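You operate a simulated robot arm through the tools that you are given. There is no shell and no other tool. Be economical: measure what you need, move in short steps, check, and stop when the job is done.

You are at the controls of a simulated two-armed robot. One attempt, no reset.

## Task
Switch off the drying box, park its plug, lift the basket out.
Fine: green switch off before the hood comes off, heat dial to OFF, black switch off before the plug goes to its rest; hood on the bench, yellow handled basket on the blue ribbed mat; drop nothing. Set down upright: yellow handled basket.
Where things are to end (x, y in the base frame): silver hood within 60 mm of [630, 450].

Only the result counts: the job must be done as asked and must still hold three seconds after the hand-in. Knocking over, shifting, dropping, spilling or breaking anything else fails it.

## Robot
Two 7-joint arms with two-finger grippers on one trunk, on a base that drives. Base frame: it is fixed to the floor where the robot stands at the start and does not move with it; the origin is under the middle of the robot, x ahead of it, y to its left, z up. Lengths are in mm, angles in degrees, forces in N, time in s.
The left shoulder is at the start at [60, 123, 995], the right one opposite. With the tool pointing down near the work surface each hand reaches from about 360 to 800 mm from the robot's upright axis, wherever it stands, measured 20 degrees to its own side. Places, roughly: black switch [600, -100, 900]; blue paddle over the rinse tank [900, 200, 1100]; green dot piece (6x4x3 cm) [800, 0, 900]; green switch [500, 0, 900]; heat dial [500, 0, 900]; inside of the yellow handled basket [800, 0, 900]; plug rest by the drying box [700, -100, 900]; top of the blue ribbed mat [500, 200, 900]; top of the test bench [700, 900, 900]. Payload 1.47 kg a hand.
Tool frame (each hand has its own): the origin (TCP) lies between the finger pads and is the grasp point; the fingertips stand 16 mm ahead of it; z points along the fingers, y is the line along which they close. Largest opening 87 mm; the body of the gripper starts 55 mm behind the TCP.
Orientation is told as [roll, pitch, yaw] about the base's x, y, z axes, in that order, counted from this pose: with the fingers straight down and closing along the base's y, the tool's x points along the base's -x, its y along +y and its z along -z.

## Interface
- The arms move only by the tool move_arm. It takes "left_commands", "right_commands" or both (then of equal length, played together; a hand with none holds still); each is a list of rows, each a list of 7 numbers: the turn, a rotation vector about the base's x, y, z in degrees, then the shift along the base's x, y, z in mm, then the closure in counts, from 0 (fully open) to 255 (shut). In form: [[ax, ay, az, x, y, z, fingers], ...]. A call has 1 to 10 rows; each row is the pose to reach, as a shift and turn from the pose commanded when the call began. A row lasts 0.2 s, in which the tool goes at most 50 mm and 8.6 degrees; a call with a longer step from one row to the next is refused whole, and so is a gripper value outside its range. Where a pose cannot be reached the arm comes as near as it can. A force on the tool above 50 N (or 10 N above the force at the start of the call, whichever is more), or a blocked arm, ends the call early, and 0.2 s more pass. Each finger travels about 153 mm/s and halts on what it meets, pressing with about 25 N; the grip force reading is that of the motor and also rises with nothing between the fingers. The clock runs only during rows and for 0.2 s after the last one: add rows that repeat a pose to give the fingers time. It gives the time, the measured TCP pose, the force on the tool (base axes), the opening and the grip force at its end, in the units of the frame above (readings bear some noise), with the torque about the TCP (base axes, N m) and any sound that the robot's microphone picked up.
- Cameras (640 x 400 px; columns grow to the right, rows downward): "scene" is now at [89.5, 7.6, 1551.2]; the picture's right is [0.11, -0.99, 0.00], its down [-0.74, -0.08, -0.67] and it looks along [0.67, 0.07, -0.74] (base axes); focal length 256 px, centre (320, 200). "left" rides on the left gripper at [73, -12, -90] in its tool frame; the picture's right is [0.16, 0.99, 0.00], its down [-0.72, 0.12, -0.68] and it looks along [-0.67, 0.11, 0.73] (tool axes); focal length 247 px, centre (320, 200). "right" rides on the right gripper at [73, 12, -90] in its tool frame; the picture's right is [-0.16, 0.99, 0.00], its down [-0.72, -0.12, -0.68] and it looks along [-0.67, -0.11, 0.73] (tool axes); focal length 247 px, centre (320, 200). There is no depth. A picture from a camera that has moved, and an enlarged one, comes with that camera's place and axes in the base frame and with its lens.
- grab_frame(camera): a new picture of that camera. It takes no simulated time.
- raise_lower(by): slides the trunk up (or, below 0, down) by that many mm; the arms and the scene camera ride with it, the base frame stays. It gives what a move gives, with no picture.
- steer(legs): drives the robot by 1 to 6 legs, each [ahead, left, turn to the left] in mm, mm and degrees, along the robot's own axes; the way and the turn of a leg run together, so that a leg with both is an arc; at most 1500 mm and 180 degrees a leg. The arms and the cameras ride along, it lands a little off, and it stops where it bumps. It gives what a move gives.
- turn_head(pan, tilt): turns the head with the scene camera to pan (to the left, within 120 degrees either way) and tilt (down, from -29 to 69), counted from straight ahead of the robot. It gives what a move gives.
- enlarge(camera, box): a new picture of the part [left, top, right, bottom] of that camera's present view, enlarged. It takes no simulated time.
- close_job(): hands the job in; it is judged then, once.

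Go step by step. Nothing tells you exact positions but the pictures and the camera data: compare them with the known pose of the tool, close in by small moves and look again before you grip or let go. The budget is 120 turns and 100 pictures, counting those below and the enlarged ones. Unless the task says otherwise, let go and move clear before handing in.

The tools are called after ">>>" as name(argument=value, ...) on one line, values as JSON. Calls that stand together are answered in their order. move_arm: Moves the arms, as the interface text tells. Its arguments: {"type":"object","properties":{"left_commands":{"type":"array","items":{"type":"array","items":{"type":"number"}}},"right_commands":{"type":"array","items":{"type":"array","items":{"type":"number"}}}},"required":[]} The other tools are called the same way: raise_lower (by) slides the trunk up or down; steer (legs) drives the base; turn_head (pan, tilt) turns the head that bears the scene camera; grab_frame (camera) takes a picture; enlarge (camera, box) takes an enlarged picture of a part of a camera's view; close_job () hands the job in.

At the start:

```text
time_s: 0.0
left_ee_pos: [506.6, 235.6, 1246.2]
left_orientation: [0.0, 0.0, 0.1]
left_wrist_force: [0.9, 0.9, 0.3]
left_ft_torque: [0.01, -0.02, 0.0]
left_width: 87.1
left_finger_force: 0.1
right_ee_pos: [436.9, -159.4, 1217.7]
right_orientation: [0.0, 0.1, 0.0]
right_wrist_force: [-0.5, 0.8, 0.7]
right_ft_torque: [-0.01, 0.04, 0.01]
right_width: 87.0
right_finger_force: 0.2
trunk travel left (down, up): [-150.0, 80.0]
robot x, y, heading: [-1.2, -3.6, -0.1]
head pan, tilt: [6.3, 47.9]
```

scene: 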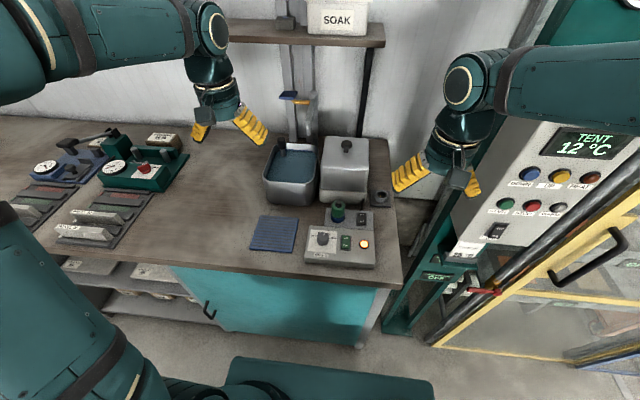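
right: 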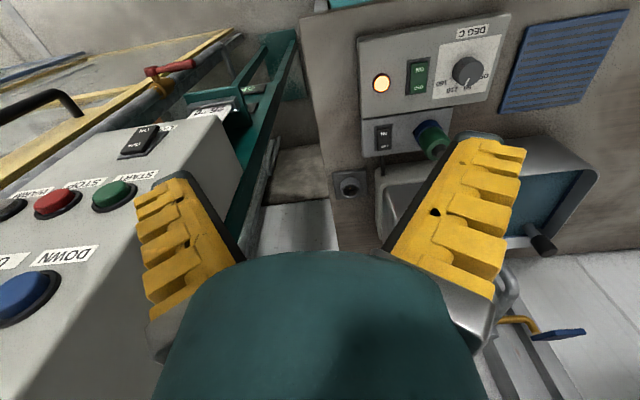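
left: 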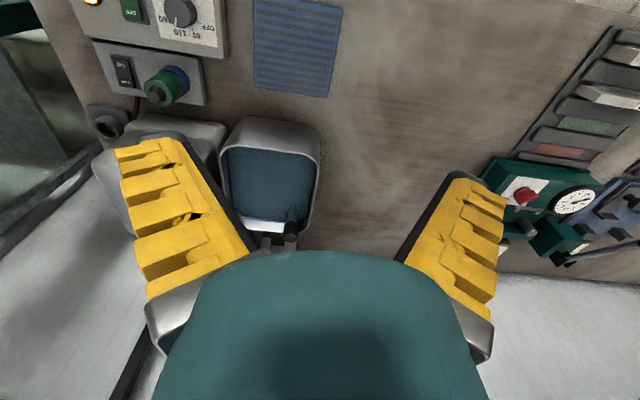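

I see the drying box with a silver hood (knob on top), a control panel with a dial, green and black switches, an indicator lamp and a green plug, and the plug rest to the right. I'll enlarge these for measuring.

>>> enlarge(camera="scene", box=[240, 120, 400, 280])

>>> enlarge(camera="right", box=[320, 0, 540, 220])

```text
2.50 times, centred on (320, 200) of scene
camera zoom: at [89.5, 7.6, 1551.2], right [0.11, -0.99, 0.0], down [-0.74, -0.08, -0.67], along [0.67, 0.07, -0.74], focal length 641 px, centre (320, 200)
```

zoom: 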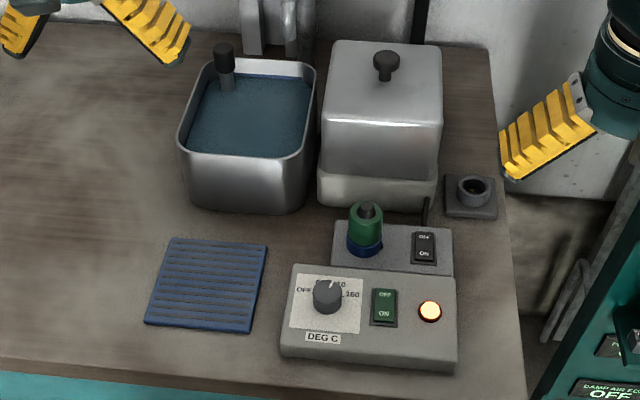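

```text
1.82 times, centred on (430, 110) of right
camera zoom: at [364.2, -145.6, 1307.8], right [0.16, 0.99, 0.0], down [0.72, -0.12, 0.68], along [0.67, -0.11, -0.73], focal length 449 px, centre (120, 364)
```

zoom: 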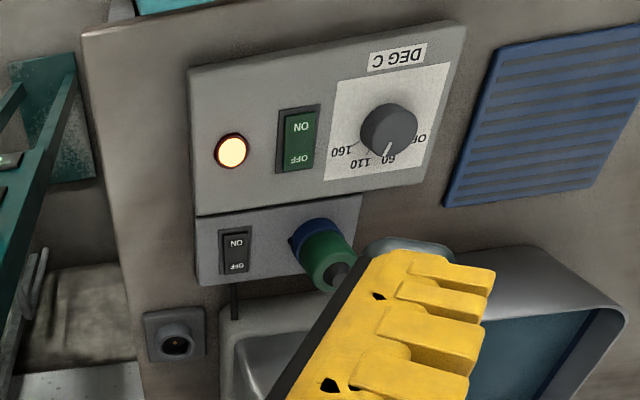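

Triangulated: green switch ≈(500,-22,919), black switch ≈(595,-68,915), plug top ≈(595,6,977), rest ≈(700,-134,915). I'll bring the right hand, closed and tilted, above the OFF end of the green switch.

>>> move_arm(right_commands=[[0, -5, 0, 12, 20, -36, 60], [0, -10, 0, 24, 40, -72, 120], [0, -15, 0, 36, 60, -108, 200], [0, -20, 0, 48, 80, -140, 255], [0, -20, 0, 62, 105, -175, 255], [0, -20, 0, 74, 122, -205, 255], [0, -20, 0, 85.6, 137.4, -235, 255], [0, -20, 0, 85.6, 137.4, -245, 255]])

>>> grab_frame(camera="right")

>>> enlarge(camera="scene", box=[290, 180, 390, 280])

>>> enlarge(camera="left", box=[40, 0, 240, 200])

```text
time_s: 1.8
left_ee_pos: [505.8, 235.8, 1247.1]
left_orientation: [0.0, 0.0, 0.0]
left_wrist_force: [-1.3, 0.4, -0.2]
left_ft_torque: [0.01, -0.01, 0.01]
left_width: 86.9
left_finger_force: 0.0
right_ee_pos: [522.6, -19.6, 972.7]
right_orientation: [0.1, -20.1, 0.0]
right_wrist_force: [0.3, -0.5, 0.2]
right_ft_torque: [0.01, -0.02, 0.01]
right_width: 0.0
right_finger_force: 25.2
trunk travel left (down, up): [-150.0, 80.0]
robot x, y, heading: [-0.4, 2.4, 0.2]
head pan, tilt: [6.3, 47.9]
```

```text
94 pictures are left
camera right: at [423.7, -7.8, 1032.2], right [0.15, 0.99, 0.06], down [0.45, -0.12, 0.89], along [0.88, -0.11, -0.46], focal length 247 px, centre (320, 200)
```

right: 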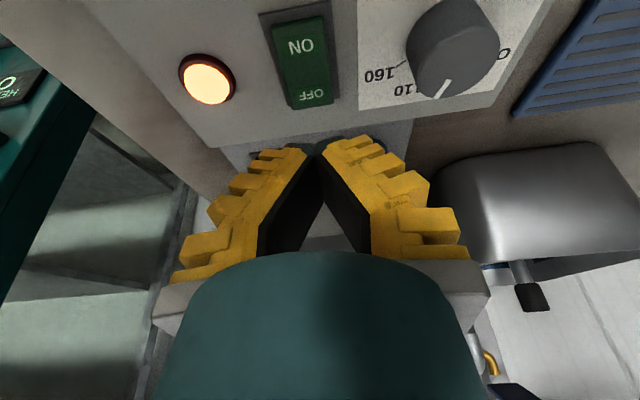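

```text
4.00 times, centred on (340, 230) of scene
camera zoom: at [89.0, 7.2, 1551.3], right [0.11, -0.99, 0.0], down [-0.74, -0.08, -0.67], along [0.67, 0.07, -0.74], focal length 1025 px, centre (240, 80)
```

zoom: 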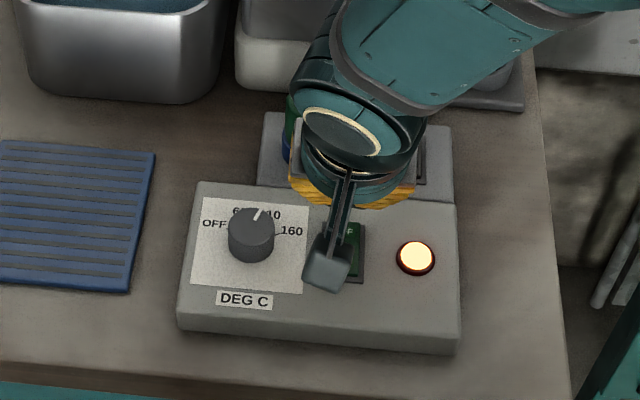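

```text
2.00 times, centred on (140, 100) of left
camera zoom: at [432.7, 223.9, 1336.2], right [-0.16, 0.99, 0.0], down [0.72, 0.12, 0.68], along [0.67, 0.11, -0.73], focal length 494 px, centre (680, 400)
```

zoom: 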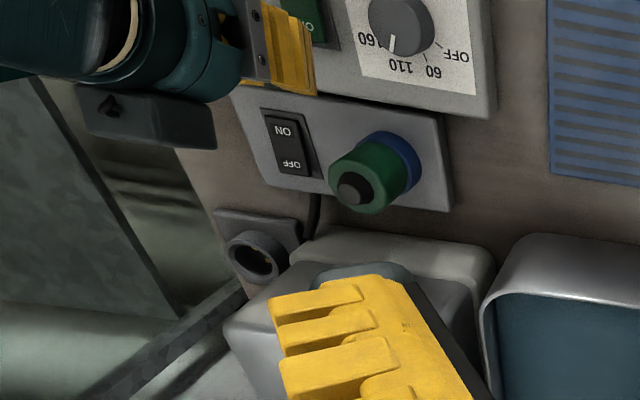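

The tip is over the OFF end of the green switch (≈514,-20). I descend in small steps to press it.

>>> move_arm(right_commands=[[0, 0, 0, 2, 0, -15, 255], [0, 0, 0, 2, 0, -24, 255], [0, 0, 0, 2, 0, -28, 255], [0, 0, 0, 2, 0, -31, 255], [0, 0, 0, 2, 0, -34, 255], [0, 0, 0, 2, 0, -36, 255]])

>>> grab_frame(camera="right")

```text
time_s: 3.2
left_ee_pos: [505.9, 235.0, 1247.5]
left_orientation: [0.0, -0.1, 0.1]
left_wrist_force: [0.0, 0.4, -0.8]
left_ft_torque: [-0.03, 0.0, 0.03]
left_width: 86.8
left_finger_force: 0.0
right_ee_pos: [525.0, -21.3, 936.7]
right_orientation: [0.0, -20.1, 0.1]
right_wrist_force: [0.0, 0.3, 1.3]
right_ft_torque: [0.0, -0.01, -0.01]
right_width: 6.0
right_finger_force: 28.6
trunk travel left (down, up): [-150.0, 80.0]
robot x, y, heading: [-1.1, -0.8, -0.1]
head pan, tilt: [6.3, 47.9]
```

```text
91 pictures are left
camera right: at [425.6, -8.4, 996.4], right [0.15, 0.99, 0.05], down [0.45, -0.12, 0.89], along [0.88, -0.11, -0.46], focal length 247 px, centre (320, 200)
```

right: 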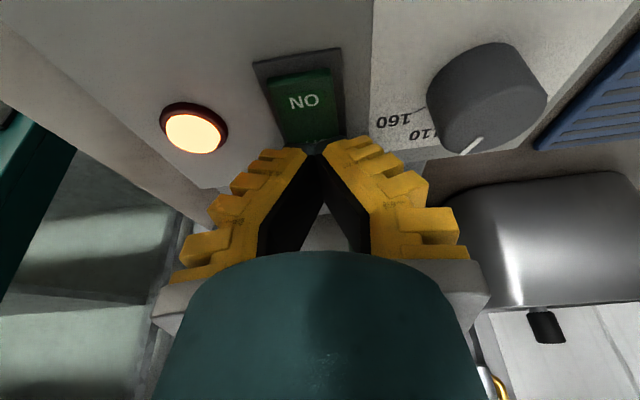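

No click yet; contact seems to be just beginning. I press a few mm more.

>>> move_arm(right_commands=[[0, 0, 0, 0, 0, -2, 255], [0, 0, 0, 0, 0, -4, 255], [0, 0, 0, 0, 0, -6, 255], [0, 0, 0, 0, 0, -8, 255]])

>>> grab_frame(camera="right")

```text
time_s: 4.2
left_ee_pos: [504.1, 235.7, 1249.3]
left_orientation: [0.0, -0.3, 0.0]
left_wrist_force: [-0.1, -0.1, 0.5]
left_ft_torque: [-0.03, 0.01, -0.02]
left_width: 87.0
left_finger_force: 0.0
right_ee_pos: [525.0, -20.6, 932.0]
right_orientation: [0.2, -20.5, -0.1]
right_wrist_force: [-1.9, -4.7, 46.2]
right_ft_torque: [-0.13, 0.4, -0.02]
right_width: 5.8
right_finger_force: 28.5
trunk travel left (down, up): [-150.0, 80.0]
robot x, y, heading: [0.0, -1.2, -0.0]
head pan, tilt: [6.3, 47.9]
```

```text
90 pictures are left
camera right: at [425.0, -8.4, 991.8], right [0.15, 0.99, 0.06], down [0.44, -0.12, 0.89], along [0.89, -0.11, -0.45], focal length 247 px, centre (320, 200)
```

right: 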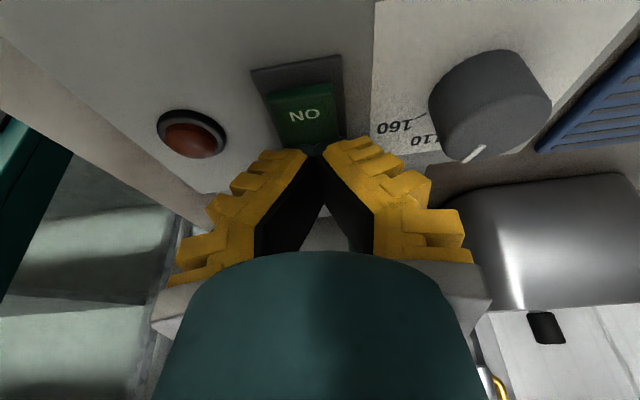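

The lamp went out: the green switch is off. Now I lift, straighten the tool and go above the dial (≈497,44, top ≈938), opening the fingers.

>>> move_arm(right_commands=[[0, 0, 0, 0, 0, 30, 255], [0, 7, 0, 0, 0, 70, 200], [0, 14, 0, -10, 20, 85, 140], [0, 20, 0, -20, 45, 85, 80], [0, 20, 0, -28, 65, 85, 80], [0, 20, 0, -28, 65, 85, 80]])

>>> move_arm(right_commands=[[0, 0, -8, 0, 0, 0, 80], [0, 0, -16, 0, 0, 0, 80], [0, 0, -24, 0, 0, 0, 80], [0, 0, -32, 0, 0, 0, 80], [0, 0, -40, 0, 0, 0, 80], [0, 0, -40, 0, 0, 0, 80]])

>>> grab_frame(camera="right")

>>> enlarge(camera="left", box=[40, 0, 240, 200])

```text
time_s: 5.6
left_ee_pos: [506.5, 234.1, 1245.5]
left_orientation: [0.1, -0.1, 0.0]
left_wrist_force: [0.3, 0.1, 0.0]
left_ft_torque: [0.0, 0.04, 0.01]
left_width: 87.0
left_finger_force: 0.0
right_ee_pos: [497.7, 45.3, 1012.8]
right_orientation: [0.0, 0.1, 0.0]
right_wrist_force: [0.1, 0.5, -0.3]
right_ft_torque: [0.01, 0.03, 0.01]
right_width: 64.5
right_finger_force: 3.2
trunk travel left (down, up): [-150.0, 80.0]
robot x, y, heading: [1.4, -0.1, 0.1]
head pan, tilt: [6.3, 47.9]
```

```text
time_s: 7.0
left_ee_pos: [507.2, 235.7, 1247.2]
left_orientation: [-0.1, 0.0, 0.0]
left_wrist_force: [-0.3, 0.3, -0.4]
left_ft_torque: [-0.02, -0.02, -0.02]
left_width: 86.8
left_finger_force: 0.1
right_ee_pos: [496.9, 43.6, 1013.7]
right_orientation: [0.1, -0.1, -40.1]
right_wrist_force: [-0.8, 0.5, -1.0]
right_ft_torque: [0.04, -0.02, 0.02]
right_width: 64.2
right_finger_force: 3.0
trunk travel left (down, up): [-150.0, 80.0]
robot x, y, heading: [-1.4, -0.7, -0.0]
head pan, tilt: [6.3, 47.9]
```

```text
89 pictures are left
camera right: at [448.5, 100.9, 1103.6], right [0.76, 0.65, 0.0], down [0.48, -0.55, 0.68], along [0.44, -0.52, -0.73], focal length 247 px, centre (320, 200)
```

right: 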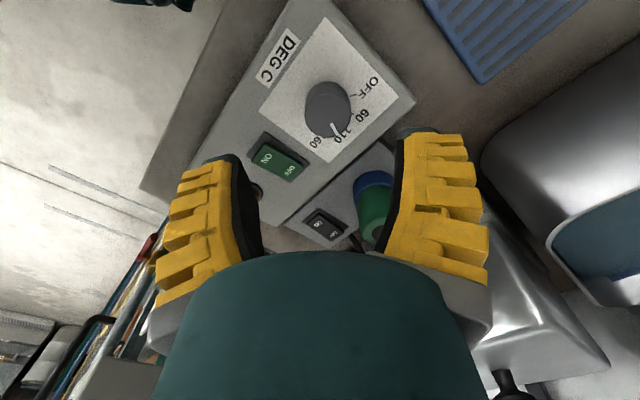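

```text
2.00 times, centred on (140, 100) of left
camera zoom: at [433.2, 224.2, 1336.0], right [-0.16, 0.99, 0.0], down [0.72, 0.12, 0.68], along [0.67, 0.11, -0.73], focal length 494 px, centre (680, 400)
```

zoom: 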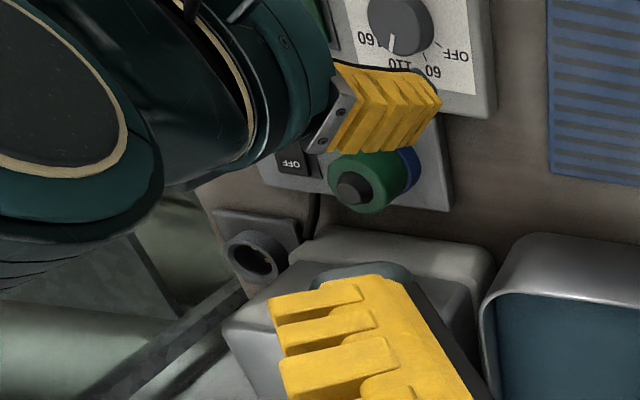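

I check the dial more closely before descending.

>>> enlarge(camera="right", box=[270, 50, 390, 170])

>>> enlarge(camera="scene", box=[290, 190, 370, 270])

```text
3.33 times, centred on (330, 110) of right
camera zoom: at [448.5, 100.9, 1103.6], right [0.76, 0.65, 0.0], down [0.48, -0.55, 0.68], along [0.44, -0.52, -0.73], focal length 823 px, centre (287, 500)
```

zoom: 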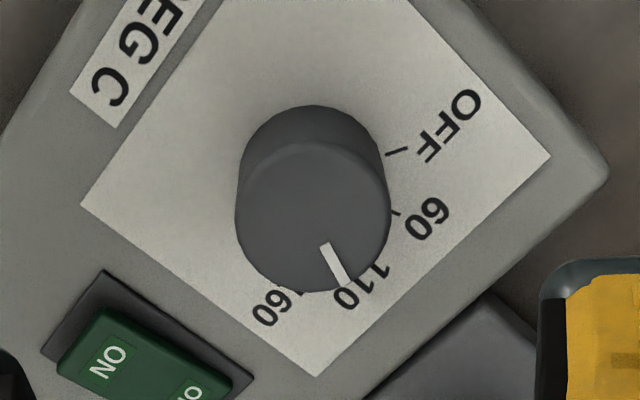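

```text
5.00 times, centred on (330, 230) of scene
camera zoom: at [89.6, 7.5, 1551.2], right [0.11, -0.99, 0.0], down [-0.74, -0.08, -0.67], along [0.67, 0.07, -0.74], focal length 1281 px, centre (270, 50)
```

zoom: 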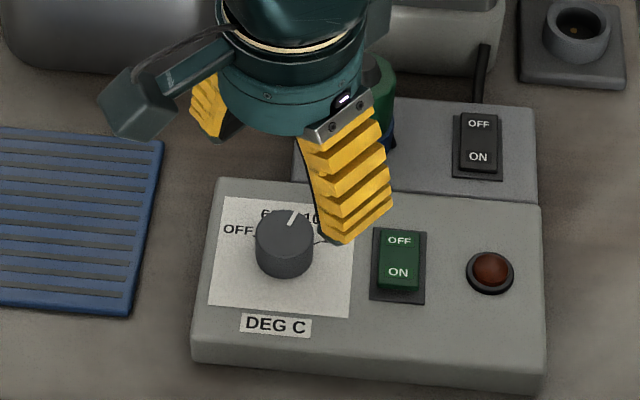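

Dial refined: centre ≈(503,45.5), top ≈927, pointer at 110, OFF about 84° counter-clockwise. Descending around it, then grip.

>>> move_arm(right_commands=[[0, 0, 0, 6, 1, -40, 80], [0, 0, 0, 6, 1, -70, 80], [0, 0, 0, 6, 1, -86, 80], [0, 0, 0, 6, 1, -86, 140], [0, 0, 0, 6, 1, -86, 200], [0, 0, 0, 6, 1, -86, 200]])

>>> grab_frame(camera="right")

```text
time_s: 8.4
left_ee_pos: [507.0, 235.0, 1246.9]
left_orientation: [0.1, 0.0, 0.0]
left_wrist_force: [-0.3, -0.4, 0.4]
left_ft_torque: [0.0, 0.0, -0.01]
left_width: 87.0
left_finger_force: 0.0
right_ee_pos: [502.6, 44.7, 927.5]
right_orientation: [0.0, 0.1, -39.9]
right_wrist_force: [2.0, 3.8, 2.6]
right_ft_torque: [0.22, 0.21, 0.0]
right_width: 28.1
right_finger_force: 30.1
trunk travel left (down, up): [-150.0, 80.0]
robot x, y, heading: [-0.3, -0.8, 0.1]
head pan, tilt: [6.3, 47.9]
```

```text
85 pictures are left
camera right: at [454.6, 102.1, 1017.8], right [0.76, 0.66, 0.0], down [0.48, -0.55, 0.68], along [0.45, -0.51, -0.73], focal length 247 px, centre (320, 200)
```

right: 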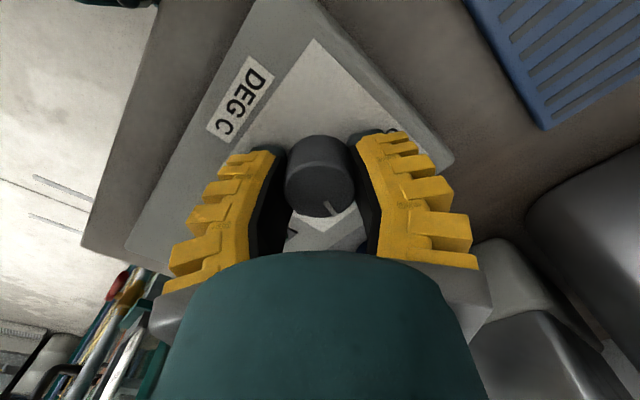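

The dial is gripped. Turning it 84° counter-clockwise.

>>> move_arm(right_commands=[[0, 0, 8.4, 0, 0, 0, 200], [0, 0, 16.8, 0, 0, 0, 200], [0, 0, 25.2, 0, 0, 0, 200], [0, 0, 33.6, 0, 0, 0, 200], [0, 0, 42, 0, 0, 0, 200], [0, 0, 50.4, 0, 0, 0, 200], [0, 0, 58.8, 0, 0, 0, 200], [0, 0, 67.2, 0, 0, 0, 200], [0, 0, 75.6, 0, 0, 0, 200], [0, 0, 84, 0, 0, 0, 200]])

>>> grab_frame(camera="right")

>>> enlarge(camera="scene", box=[290, 190, 370, 270])

```text
time_s: 10.6
left_ee_pos: [506.3, 235.6, 1246.7]
left_orientation: [0.0, 0.0, 0.0]
left_wrist_force: [-0.5, 0.1, 0.2]
left_ft_torque: [0.04, 0.01, 0.0]
left_width: 87.0
left_finger_force: 0.1
right_ee_pos: [502.7, 45.0, 928.2]
right_orientation: [0.0, 0.0, 44.2]
right_wrist_force: [2.3, 2.8, 7.0]
right_ft_torque: [0.14, -0.12, -0.12]
right_width: 25.8
right_finger_force: 29.6
trunk travel left (down, up): [-150.0, 80.0]
robot x, y, heading: [-0.6, -1.0, -0.0]
head pan, tilt: [6.3, 47.9]
```

```text
84 pictures are left
camera right: at [442.4, 4.1, 1017.9], right [-0.57, 0.82, 0.0], down [0.6, 0.42, 0.68], along [0.56, 0.39, -0.73], focal length 247 px, centre (320, 200)
```

right: 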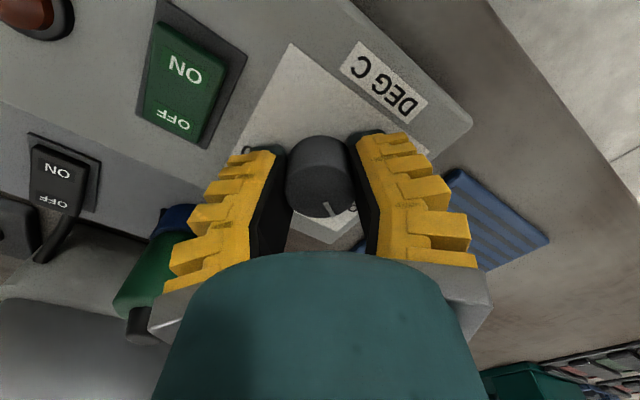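

```text
5.00 times, centred on (330, 230) of scene
camera zoom: at [89.4, 7.8, 1551.2], right [0.11, -0.99, 0.0], down [-0.74, -0.08, -0.67], along [0.67, 0.07, -0.74], focal length 1281 px, centre (270, 50)
```

zoom: 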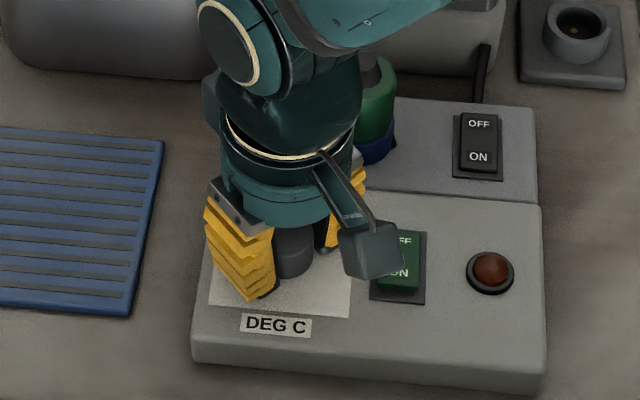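

The dial turned with the hand. I release, lift straight up and check.

>>> move_arm(right_commands=[[0, 0, 0, 0, 0, 0, 115], [0, 0, 0, 0, 0, 0, 115], [0, 0, 0, 0, 0, 40, 115], [0, 0, 0, 0, 0, 80, 115], [0, 0, 0, 0, 0, 85, 115]])

>>> grab_frame(camera="right")

```text
time_s: 11.8
left_ee_pos: [507.3, 235.0, 1246.4]
left_orientation: [0.0, 0.1, 0.0]
left_wrist_force: [0.6, 0.0, 0.8]
left_ft_torque: [0.01, 0.0, 0.01]
left_width: 86.8
left_finger_force: 0.1
right_ee_pos: [503.7, 45.9, 1012.7]
right_orientation: [0.0, 0.0, 44.0]
right_wrist_force: [1.0, -0.3, -0.2]
right_ft_torque: [0.0, 0.02, 0.0]
right_width: 53.1
right_finger_force: 3.4
trunk travel left (down, up): [-150.0, 80.0]
robot x, y, heading: [2.2, -0.6, -0.0]
head pan, tilt: [6.3, 47.9]
```

```text
82 pictures are left
camera right: at [443.1, 4.2, 1103.1], right [-0.57, 0.82, 0.0], down [0.6, 0.42, 0.68], along [0.56, 0.39, -0.73], focal length 247 px, centre (320, 200)
```

right: 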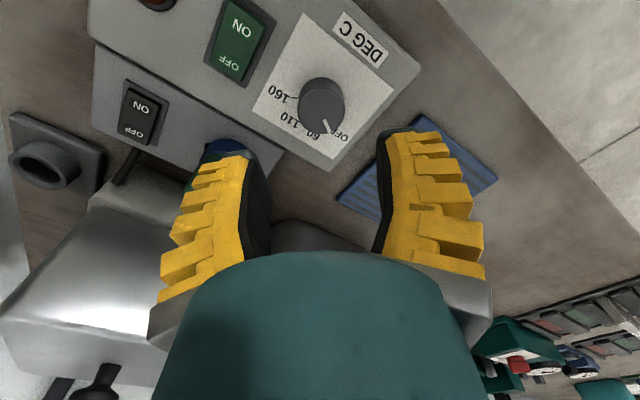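

>>> enlarge(camera="right", box=[270, 50, 370, 150])

>>> enlarge(camera="right", box=[90, 60, 190, 160])

```text
4.00 times, centred on (320, 100) of right
camera zoom: at [443.1, 4.2, 1103.1], right [-0.57, 0.82, 0.0], down [0.6, 0.42, 0.68], along [0.56, 0.39, -0.73], focal length 988 px, centre (320, 600)
```

zoom: 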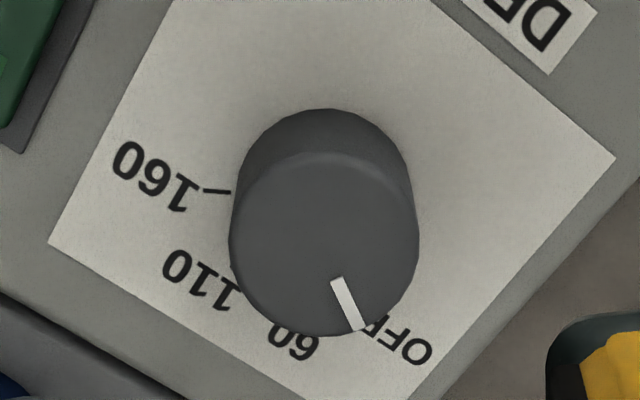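

```text
4.00 times, centred on (140, 110) of right
camera zoom: at [443.1, 4.2, 1103.1], right [-0.57, 0.82, 0.0], down [0.6, 0.42, 0.68], along [0.56, 0.39, -0.73], focal length 988 px, centre (1040, 560)
```

zoom: 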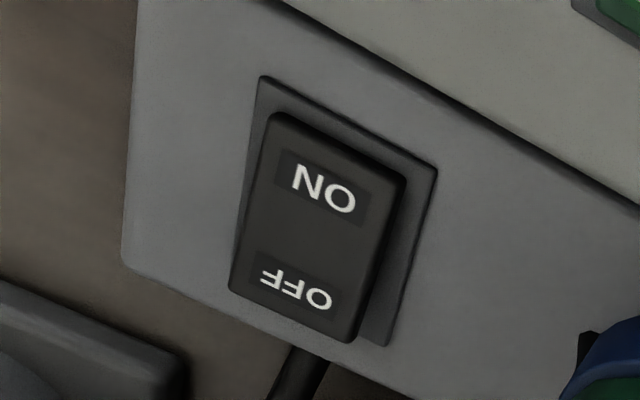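

The pointer is at ≈57°, OFF at ≈59–60°. I nudge it 3° more to be sure.

>>> move_arm(right_commands=[[0, 0, 0, 0, 0, -45, 115], [0, 0, 0, 0, 0, -85, 115], [0, 0, 0, 0, 0, -85, 200], [0, 0, 0, 0, 0, -85, 200], [0, 0, 3.5, 0, 0, -85, 200], [0, 0, 3.5, 0, 0, -85, 200], [0, 0, 3.5, 0, 0, -85, 115], [0, 0, 3.5, 0, 0, -85, 115], [0, 0, 3.5, 0, 0, -40, 115], [0, 0, 3.5, 0, 0, 0, 115]])

>>> enlarge(camera="right", box=[270, 50, 370, 150])

```text
time_s: 14.0
left_ee_pos: [506.3, 234.5, 1247.5]
left_orientation: [0.0, 0.0, 0.0]
left_wrist_force: [-0.9, 0.9, 0.2]
left_ft_torque: [-0.01, 0.02, 0.0]
left_width: 87.0
left_finger_force: 0.0
right_ee_pos: [500.9, 44.6, 1012.3]
right_orientation: [0.1, 0.1, 47.5]
right_wrist_force: [-0.3, 0.1, 0.3]
right_ft_torque: [-0.01, 0.02, -0.04]
right_width: 53.3
right_finger_force: 4.4
trunk travel left (down, up): [-150.0, 80.0]
robot x, y, heading: [-1.3, -0.5, -0.1]
head pan, tilt: [6.3, 47.9]
```

```text
4.00 times, centred on (320, 100) of right
camera zoom: at [444.2, 0.3, 1103.1], right [-0.62, 0.78, 0.0], down [0.57, 0.46, 0.68], along [0.53, 0.42, -0.73], focal length 988 px, centre (320, 600)
```

zoom: 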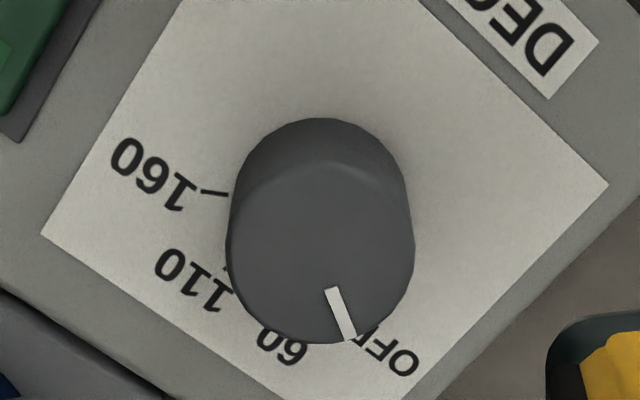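

The dial is at OFF. Next the black switch: OFF end ≈(611,-68,915). I turn the hand to yaw 90° with closed fingers and go above it.

>>> move_arm(right_commands=[[0, 0, 8.5, 10, -15, 15, 180], [0, 0, 17, 25, -40, 15, 255], [0, 0, 25.5, 50, -65, 15, 255], [0, 0, 34, 80, -90, 15, 255], [0, 0, 42.5, 109, -113, 0, 255], [0, 0, 42.5, 109, -113, -40, 255], [0, 0, 42.5, 109, -113, -55, 255]])

>>> grab_frame(camera="right")

>>> enlarge(camera="scene", box=[300, 170, 400, 270])

>>> enlarge(camera="left", box=[40, 0, 240, 200])

```text
time_s: 15.6
left_ee_pos: [505.0, 234.0, 1246.1]
left_orientation: [0.0, 0.0, -0.1]
left_wrist_force: [0.2, -0.1, 0.5]
left_ft_torque: [-0.02, 0.0, -0.01]
left_width: 86.8
left_finger_force: 0.1
right_ee_pos: [613.4, -67.8, 955.9]
right_orientation: [0.0, 0.0, 90.0]
right_wrist_force: [0.3, -0.3, 0.3]
right_ft_torque: [0.0, -0.01, -0.02]
right_width: 0.0
right_finger_force: 24.9
trunk travel left (down, up): [-150.0, 80.0]
robot x, y, heading: [1.5, -1.8, -0.2]
head pan, tilt: [6.3, 47.9]
```

```text
78 pictures are left
camera right: at [601.4, -140.2, 1047.1], right [-0.99, 0.16, 0.0], down [0.11, 0.72, 0.68], along [0.11, 0.67, -0.73], focal length 247 px, centre (320, 200)
```

right: 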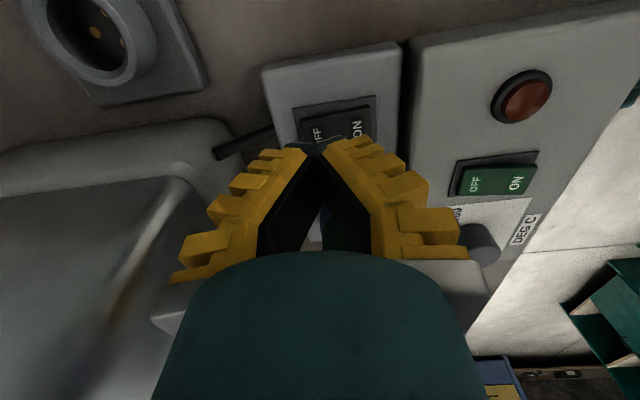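

```text
4.00 times, centred on (350, 220) of scene
camera zoom: at [89.6, 7.3, 1551.2], right [0.11, -0.99, 0.0], down [-0.74, -0.08, -0.67], along [0.67, 0.07, -0.74], focal length 1025 px, centre (200, 120)
```

zoom: 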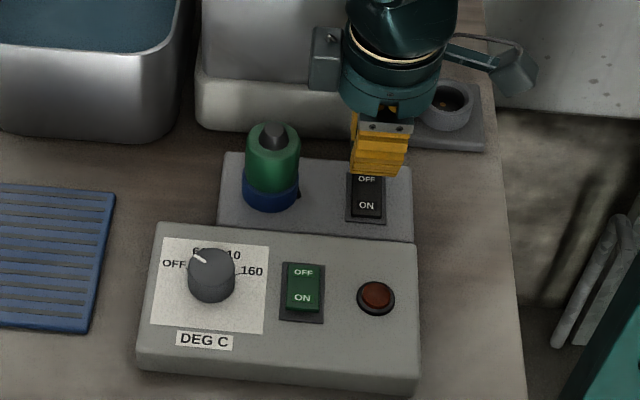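

```text
2.00 times, centred on (140, 100) of left
camera zoom: at [433.3, 224.0, 1336.0], right [-0.16, 0.99, 0.0], down [0.72, 0.12, 0.68], along [0.67, 0.11, -0.73], focal length 494 px, centre (680, 400)
```

zoom: 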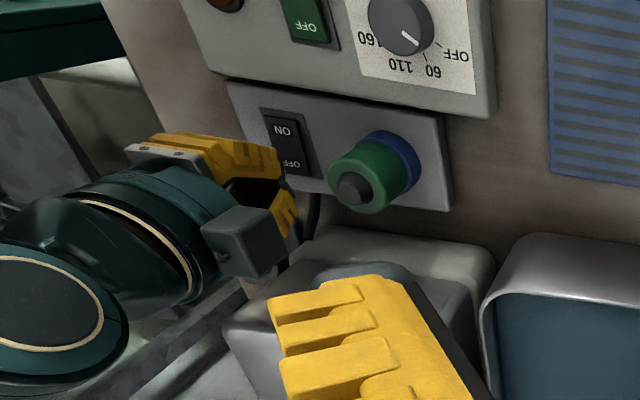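

Fingertips are over the OFF end of the black switch. Pressing down in small steps.

>>> move_arm(right_commands=[[0, 0, 0, 2, -2, -12, 255], [0, 0, 0, 2, -2, -16, 255], [0, 0, 0, 2, -2, -20, 255], [0, 0, 0, 2, -2, -23, 255], [0, 0, 0, 2, -2, -25, 255], [0, 0, 0, 2, -2, -27, 255], [0, 0, 0, 2, -2, -29, 255], [0, 0, 0, 2, -2, -31, 255]])

>>> grab_frame(camera="right")

```text
time_s: 17.4
left_ee_pos: [506.2, 234.2, 1246.9]
left_orientation: [0.0, 0.0, 0.1]
left_wrist_force: [0.7, -0.4, -0.1]
left_ft_torque: [0.02, 0.0, 0.0]
left_width: 87.1
left_finger_force: 0.1
right_ee_pos: [614.2, -70.3, 926.5]
right_orientation: [0.0, 0.0, 90.0]
right_wrist_force: [-0.1, 0.3, 0.3]
right_ft_torque: [0.0, -0.04, -0.02]
right_width: 0.0
right_finger_force: 25.0
trunk travel left (down, up): [-150.0, 80.0]
robot x, y, heading: [-0.4, 2.8, 0.0]
head pan, tilt: [6.3, 47.9]
```

```text
75 pictures are left
camera right: at [602.4, -141.7, 1016.6], right [-0.99, 0.16, 0.0], down [0.12, 0.72, 0.68], along [0.11, 0.67, -0.73], focal length 247 px, centre (320, 200)
```

right: 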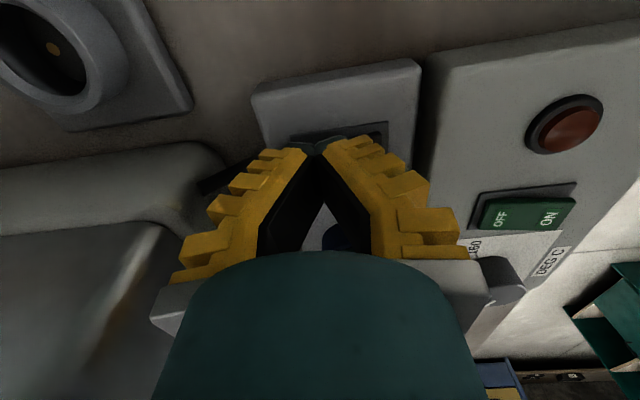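

No contact yet; the black panel sits lower. Continuing down slowly.

>>> move_arm(right_commands=[[0, 0, 0, 0, 0, -2, 255], [0, 0, 0, 0, 0, -4, 255], [0, 0, 0, 0, 0, -6, 255], [0, 0, 0, 0, 0, -8, 255], [0, 0, 0, 0, 0, -10, 255], [0, 0, 0, 0, 0, -12, 255], [0, 0, 0, 0, 0, -14, 255]])

>>> grab_frame(camera="right")

>>> enlarge(camera="left", box=[80, 0, 200, 120])

```text
time_s: 18.8
left_ee_pos: [505.1, 234.9, 1247.4]
left_orientation: [0.0, -0.2, -0.1]
left_wrist_force: [-0.7, -0.9, -0.7]
left_ft_torque: [0.01, 0.01, -0.03]
left_width: 86.9
left_finger_force: 0.1
right_ee_pos: [616.2, -70.0, 922.5]
right_orientation: [-0.6, -0.1, 89.9]
right_wrist_force: [-3.9, -2.3, 21.4]
right_ft_torque: [-0.05, 0.28, 0.02]
right_width: 0.1
right_finger_force: 27.7
trunk travel left (down, up): [-150.0, 80.0]
robot x, y, heading: [-1.8, -5.4, 0.3]
head pan, tilt: [6.3, 47.9]
stopped in row 6 (right hand): the force on the tool passed its limit at 52 N (the readings are from after the stop); the commanded pose is now the measured one
```

```text
74 pictures are left
camera right: at [603.8, -141.4, 1012.2], right [-0.99, 0.16, -0.01], down [0.11, 0.72, 0.68], along [0.12, 0.67, -0.73], focal length 247 px, centre (320, 200)
```

right: 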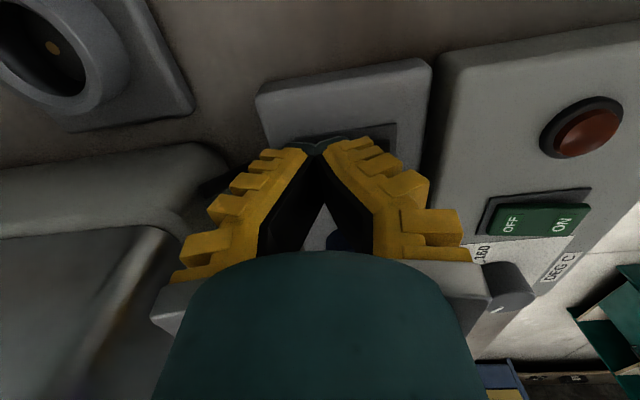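

```text
3.33 times, centred on (140, 60) of left
camera zoom: at [432.1, 224.0, 1336.1], right [-0.16, 0.99, 0.0], down [0.72, 0.12, 0.68], along [0.67, 0.11, -0.73], focal length 823 px, centre (920, 667)
```

zoom: 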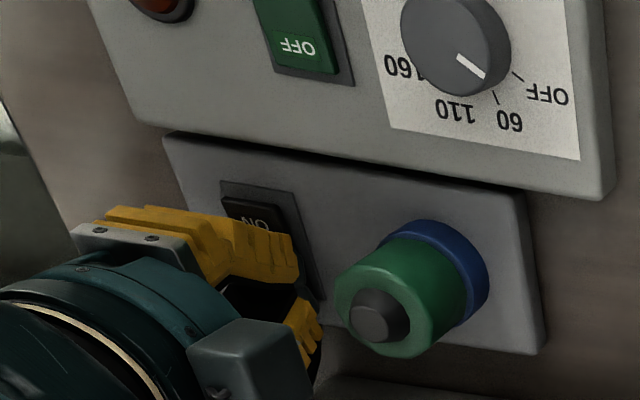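

Pressed to the limit. I lift off and check the rocker's state.

>>> move_arm(right_commands=[[0, 0, 0, 0, 0, 30, 255], [0, 0, 0, -5, -30, 75, 255], [0, 0, 0, -5, -70, 110, 255], [0, 0, 0, -5, -90, 110, 255]])

>>> enlarge(camera="scene", box=[310, 190, 390, 270])

>>> enlarge(camera="left", box=[60, 0, 220, 160])

>>> grab_frame(camera="right")

```text
refused: row 2 steps farther than a row can; nothing moved
```

```text
5.00 times, centred on (350, 230) of scene
camera zoom: at [88.0, 7.5, 1551.1], right [0.11, -0.99, 0.0], down [-0.74, -0.08, -0.67], along [0.67, 0.07, -0.74], focal length 1281 px, centre (170, 50)
```

zoom: 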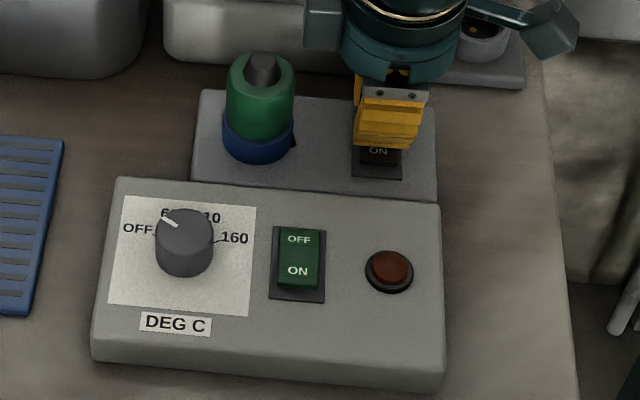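

```text
2.50 times, centred on (140, 80) of left
camera zoom: at [432.1, 224.0, 1336.1], right [-0.16, 0.99, 0.0], down [0.72, 0.12, 0.68], along [0.67, 0.11, -0.73], focal length 617 px, centre (770, 500)
```

zoom: 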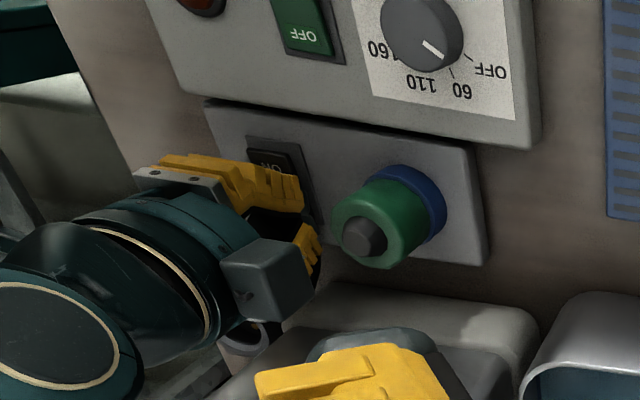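

```text
70 pictures are left
camera right: at [603.8, -141.4, 1012.2], right [-0.99, 0.16, -0.01], down [0.11, 0.72, 0.68], along [0.12, 0.67, -0.73], focal length 247 px, centre (320, 200)
```

right: 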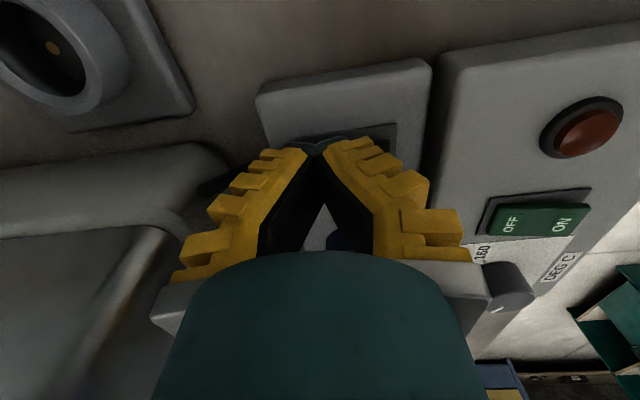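

One row was too long; I redo the lift with shorter steps.

>>> move_arm(right_commands=[[0, 0, 0, 0, 0, 35, 255], [0, 0, 0, 0, -10, 75, 255], [0, 0, 0, -5, -45, 105, 255], [0, 0, 0, -5, -90, 110, 255]])

>>> enlarge(camera="scene", box=[310, 190, 390, 270])

>>> grab_frame(camera="right")

```text
time_s: 19.8
left_ee_pos: [507.2, 233.2, 1247.8]
left_orientation: [0.0, 0.1, 0.0]
left_wrist_force: [0.3, -0.9, 0.3]
left_ft_torque: [0.01, 0.02, 0.02]
left_width: 86.8
left_finger_force: 0.1
right_ee_pos: [611.4, -160.3, 1027.7]
right_orientation: [-0.4, -0.2, 90.0]
right_wrist_force: [0.0, 0.1, 0.6]
right_ft_torque: [-0.02, 0.0, 0.0]
right_width: 0.1
right_finger_force: 27.4
trunk travel left (down, up): [-150.0, 80.0]
robot x, y, heading: [-1.9, 0.8, -0.1]
head pan, tilt: [6.3, 47.9]
```

```text
5.00 times, centred on (350, 230) of scene
camera zoom: at [89.7, 6.3, 1551.2], right [0.11, -0.99, 0.0], down [-0.74, -0.08, -0.67], along [0.67, 0.07, -0.74], focal length 1281 px, centre (170, 50)
```

zoom: 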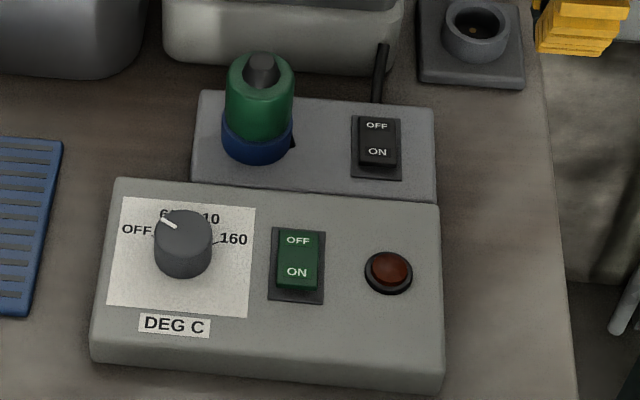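

```text
68 pictures are left
camera right: at [598.8, -232.8, 1118.2], right [-0.99, 0.16, -0.01], down [0.11, 0.72, 0.68], along [0.11, 0.67, -0.73], focal length 247 px, centre (320, 200)
```

right: 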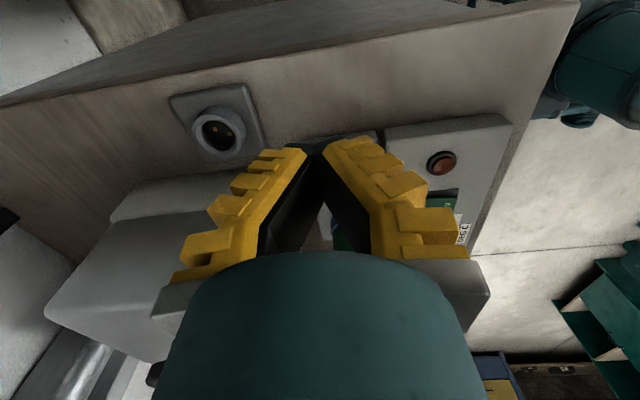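

The black rocker is flipped to OFF. Now the plug: green body centred ≈(604,7), top ≈960. I go above it with open fingers closing along x.

>>> move_arm(right_commands=[[0, 0, 0, -2, 40, 15, 180], [0, 0, 0, -4, 85, 15, 100], [0, 0, 0, -6, 130, 12, 50], [0, 0, 0, -7, 167, 10, 50], [0, 0, 0, -7, 167, 0, 50]])

>>> grab_frame(camera="right")

>>> grab_frame(camera="left")

```text
time_s: 21.0
left_ee_pos: [507.4, 234.9, 1246.7]
left_orientation: [-0.1, 0.0, 0.0]
left_wrist_force: [0.9, 0.4, -0.5]
left_ft_torque: [0.01, 0.0, -0.03]
left_width: 87.1
left_finger_force: 0.0
right_ee_pos: [605.5, 7.6, 1029.6]
right_orientation: [-0.3, -0.1, 89.8]
right_wrist_force: [-0.2, -0.7, -0.3]
right_ft_torque: [0.0, 0.01, 0.0]
right_width: 73.5
right_finger_force: 2.7
trunk travel left (down, up): [-150.0, 80.0]
robot x, y, heading: [1.3, 2.0, -0.0]
head pan, tilt: [6.3, 47.9]
```

```text
67 pictures are left
camera right: at [591.7, -64.7, 1119.2], right [-0.99, 0.16, -0.01], down [0.11, 0.72, 0.68], along [0.11, 0.67, -0.73], focal length 247 px, centre (320, 200)
```

right: 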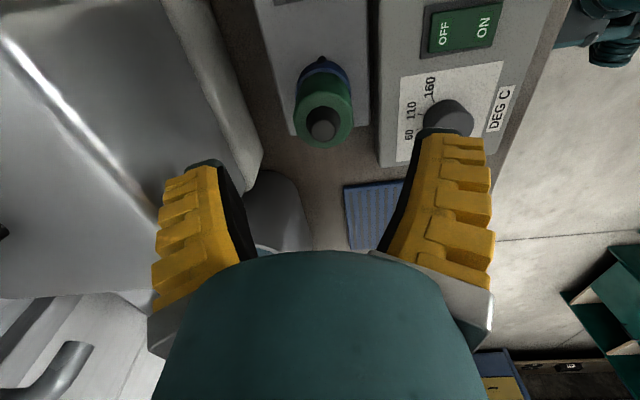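

```text
66 pictures are left
camera left: at [433.3, 223.4, 1336.1], right [-0.16, 0.99, 0.0], down [0.72, 0.12, 0.68], along [0.67, 0.11, -0.73], focal length 247 px, centre (320, 200)
```

left: 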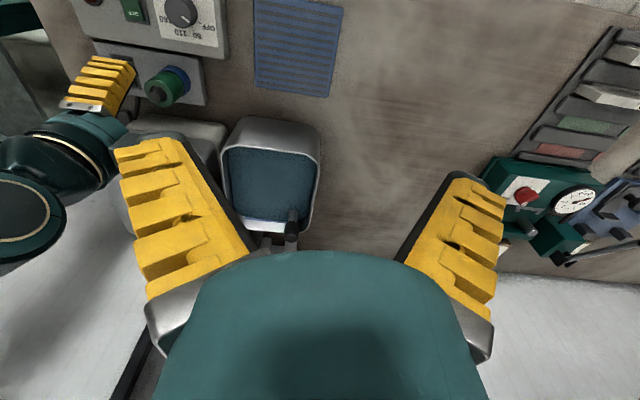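

Aligned over the plug. Descending to grasp the green body at z≈938 and gripping.

>>> move_arm(right_commands=[[0, 0, 0, -2, -1, -40, 50], [0, 0, 0, -3, -2, -75, 50], [0, 0, 0, -3, -2, -92, 50], [0, 0, 0, -3, -2, -92, 120], [0, 0, 0, -3, -2, -92, 220], [0, 0, 0, -3, -2, -92, 220]])

>>> grab_frame(camera="right")

```text
time_s: 22.4
left_ee_pos: [505.6, 233.9, 1246.2]
left_orientation: [0.0, 0.0, 0.0]
left_wrist_force: [-0.4, 0.7, -0.4]
left_ft_torque: [0.03, 0.0, 0.02]
left_width: 87.3
left_finger_force: 0.0
right_ee_pos: [601.4, 6.1, 938.8]
right_orientation: [-0.7, -0.1, 90.0]
right_wrist_force: [2.1, -0.9, 7.3]
right_ft_torque: [0.11, 0.06, 0.01]
right_width: 34.6
right_finger_force: 25.0
trunk travel left (down, up): [-150.0, 80.0]
robot x, y, heading: [2.8, -0.9, 0.0]
head pan, tilt: [6.3, 47.9]
```

```text
65 pictures are left
camera right: at [589.1, -66.6, 1027.6], right [-0.99, 0.16, -0.01], down [0.11, 0.72, 0.68], along [0.12, 0.67, -0.73], focal length 247 px, centre (320, 200)
```

right: 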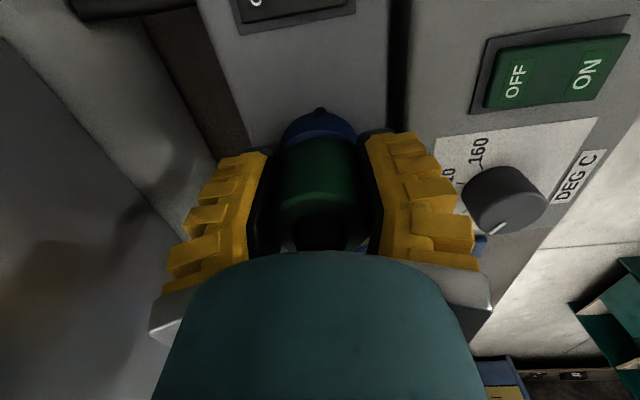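

Plug is held (34.6 mm). Pulling straight up.

>>> move_arm(right_commands=[[0, 0, 0, 0, 0, 5, 255], [0, 0, 0, 0, 0, 12, 255], [0, 0, 0, 0, 0, 25, 255], [0, 0, 0, 0, 0, 45, 255], [0, 0, 0, 0, 0, 70, 255]])

>>> grab_frame(camera="right")

>>> enlarge(camera="scene", box=[280, 130, 400, 250])

>>> enlarge(camera="left", box=[60, 0, 220, 160])

```text
time_s: 23.6
left_ee_pos: [506.8, 235.9, 1248.0]
left_orientation: [0.0, 0.0, 0.0]
left_wrist_force: [-0.7, 0.0, -0.1]
left_ft_torque: [-0.01, -0.02, -0.02]
left_width: 87.1
left_finger_force: 0.1
right_ee_pos: [601.2, 4.8, 1007.3]
right_orientation: [-0.5, -0.2, 90.0]
right_wrist_force: [-0.3, 0.5, -1.3]
right_ft_torque: [-0.03, -0.01, 0.02]
right_width: 34.2
right_finger_force: 24.7
trunk travel left (down, up): [-150.0, 80.0]
robot x, y, heading: [-0.1, 1.6, 0.1]
head pan, tilt: [6.3, 47.9]
```

```text
64 pictures are left
camera right: at [588.3, -66.9, 1097.3], right [-0.99, 0.16, -0.01], down [0.11, 0.72, 0.68], along [0.11, 0.67, -0.73], focal length 247 px, centre (320, 200)
```

right: 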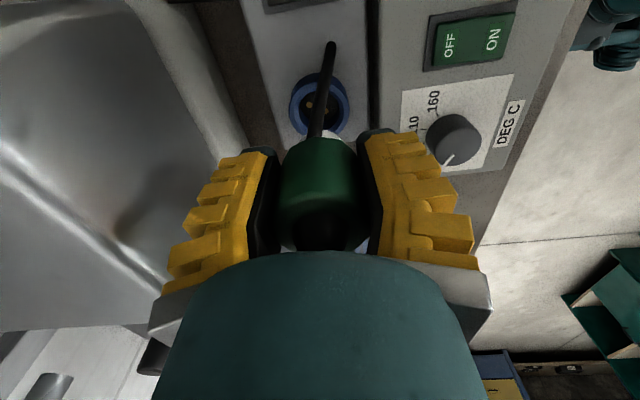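

```text
3.33 times, centred on (340, 190) of scene
camera zoom: at [89.1, 7.4, 1551.2], right [0.11, -0.99, 0.0], down [-0.74, -0.08, -0.67], along [0.67, 0.07, -0.74], focal length 854 px, centre (253, 233)
```

zoom: 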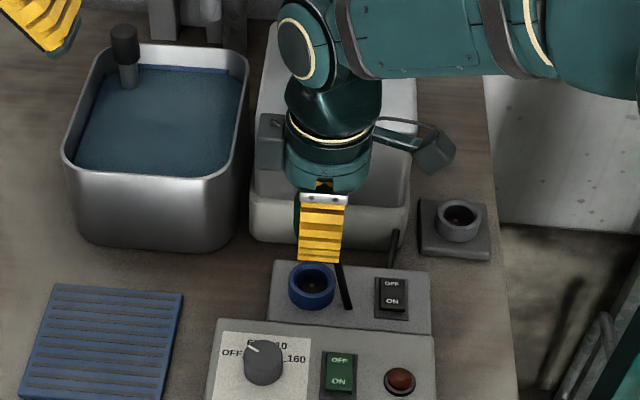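

```text
2.50 times, centred on (140, 80) of left
camera zoom: at [432.9, 224.0, 1336.1], right [-0.16, 0.99, 0.0], down [0.72, 0.12, 0.68], along [0.67, 0.11, -0.73], focal length 617 px, centre (770, 500)
```

zoom: 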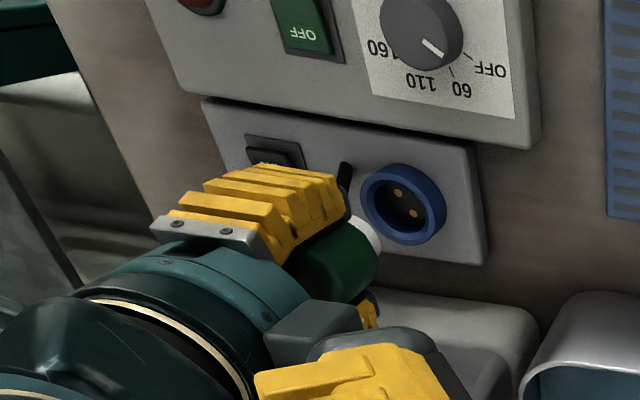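

The plug is out, with a short cord stub pointing to -y. Rest ring is ≈(710,-137), top ≈908. I carry the plug round at z≈1025 to hover there.

>>> move_arm(right_commands=[[0, 0, 0, 0, -35, 15, 255], [0, 0, 0, 0, -75, 20, 255], [0, 0, 0, 0, -115, 20, 255], [0, 0, 0, 20, -140, 20, 255], [0, 0, 0, 55, -142, 20, 255], [0, 0, 0, 90, -142, 20, 255], [0, 0, 0, 109, -142, 15, 255], [0, 0, 0, 109, -142, -5, 255]])

>>> grab_frame(camera="right")

>>> enlarge(camera="scene", box=[310, 110, 430, 230])

```text
time_s: 25.4
left_ee_pos: [507.1, 234.4, 1246.3]
left_orientation: [-0.1, 0.0, 0.0]
left_wrist_force: [-0.4, -0.1, -0.3]
left_ft_torque: [0.01, 0.0, -0.02]
left_width: 87.0
left_finger_force: 0.0
right_ee_pos: [711.7, -135.9, 1002.4]
right_orientation: [-0.4, -0.1, 89.8]
right_wrist_force: [-0.9, -0.1, -1.9]
right_ft_torque: [0.0, 0.02, -0.01]
right_width: 34.2
right_finger_force: 24.9
trunk travel left (down, up): [-150.0, 80.0]
robot x, y, heading: [2.0, 4.0, 0.2]
head pan, tilt: [6.3, 47.9]
```

```text
61 pictures are left
camera right: at [699.2, -208.7, 1092.3], right [-0.99, 0.16, -0.01], down [0.11, 0.72, 0.68], along [0.11, 0.67, -0.73], focal length 247 px, centre (320, 200)
```

right: 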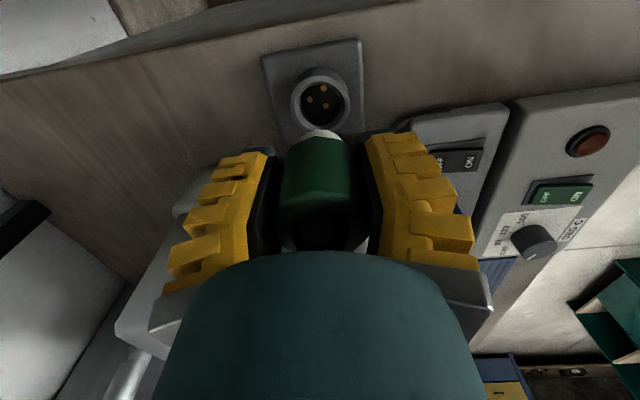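

```text
3.33 times, centred on (370, 170) of scene
camera zoom: at [89.8, 7.2, 1551.2], right [0.11, -0.99, 0.0], down [-0.74, -0.08, -0.67], along [0.67, 0.07, -0.74], focal length 854 px, centre (153, 300)
```

zoom: 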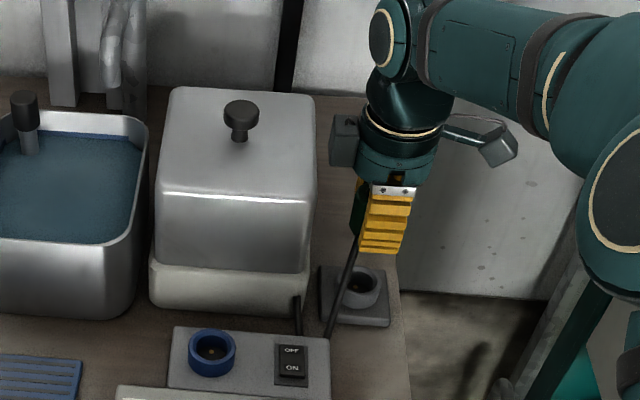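

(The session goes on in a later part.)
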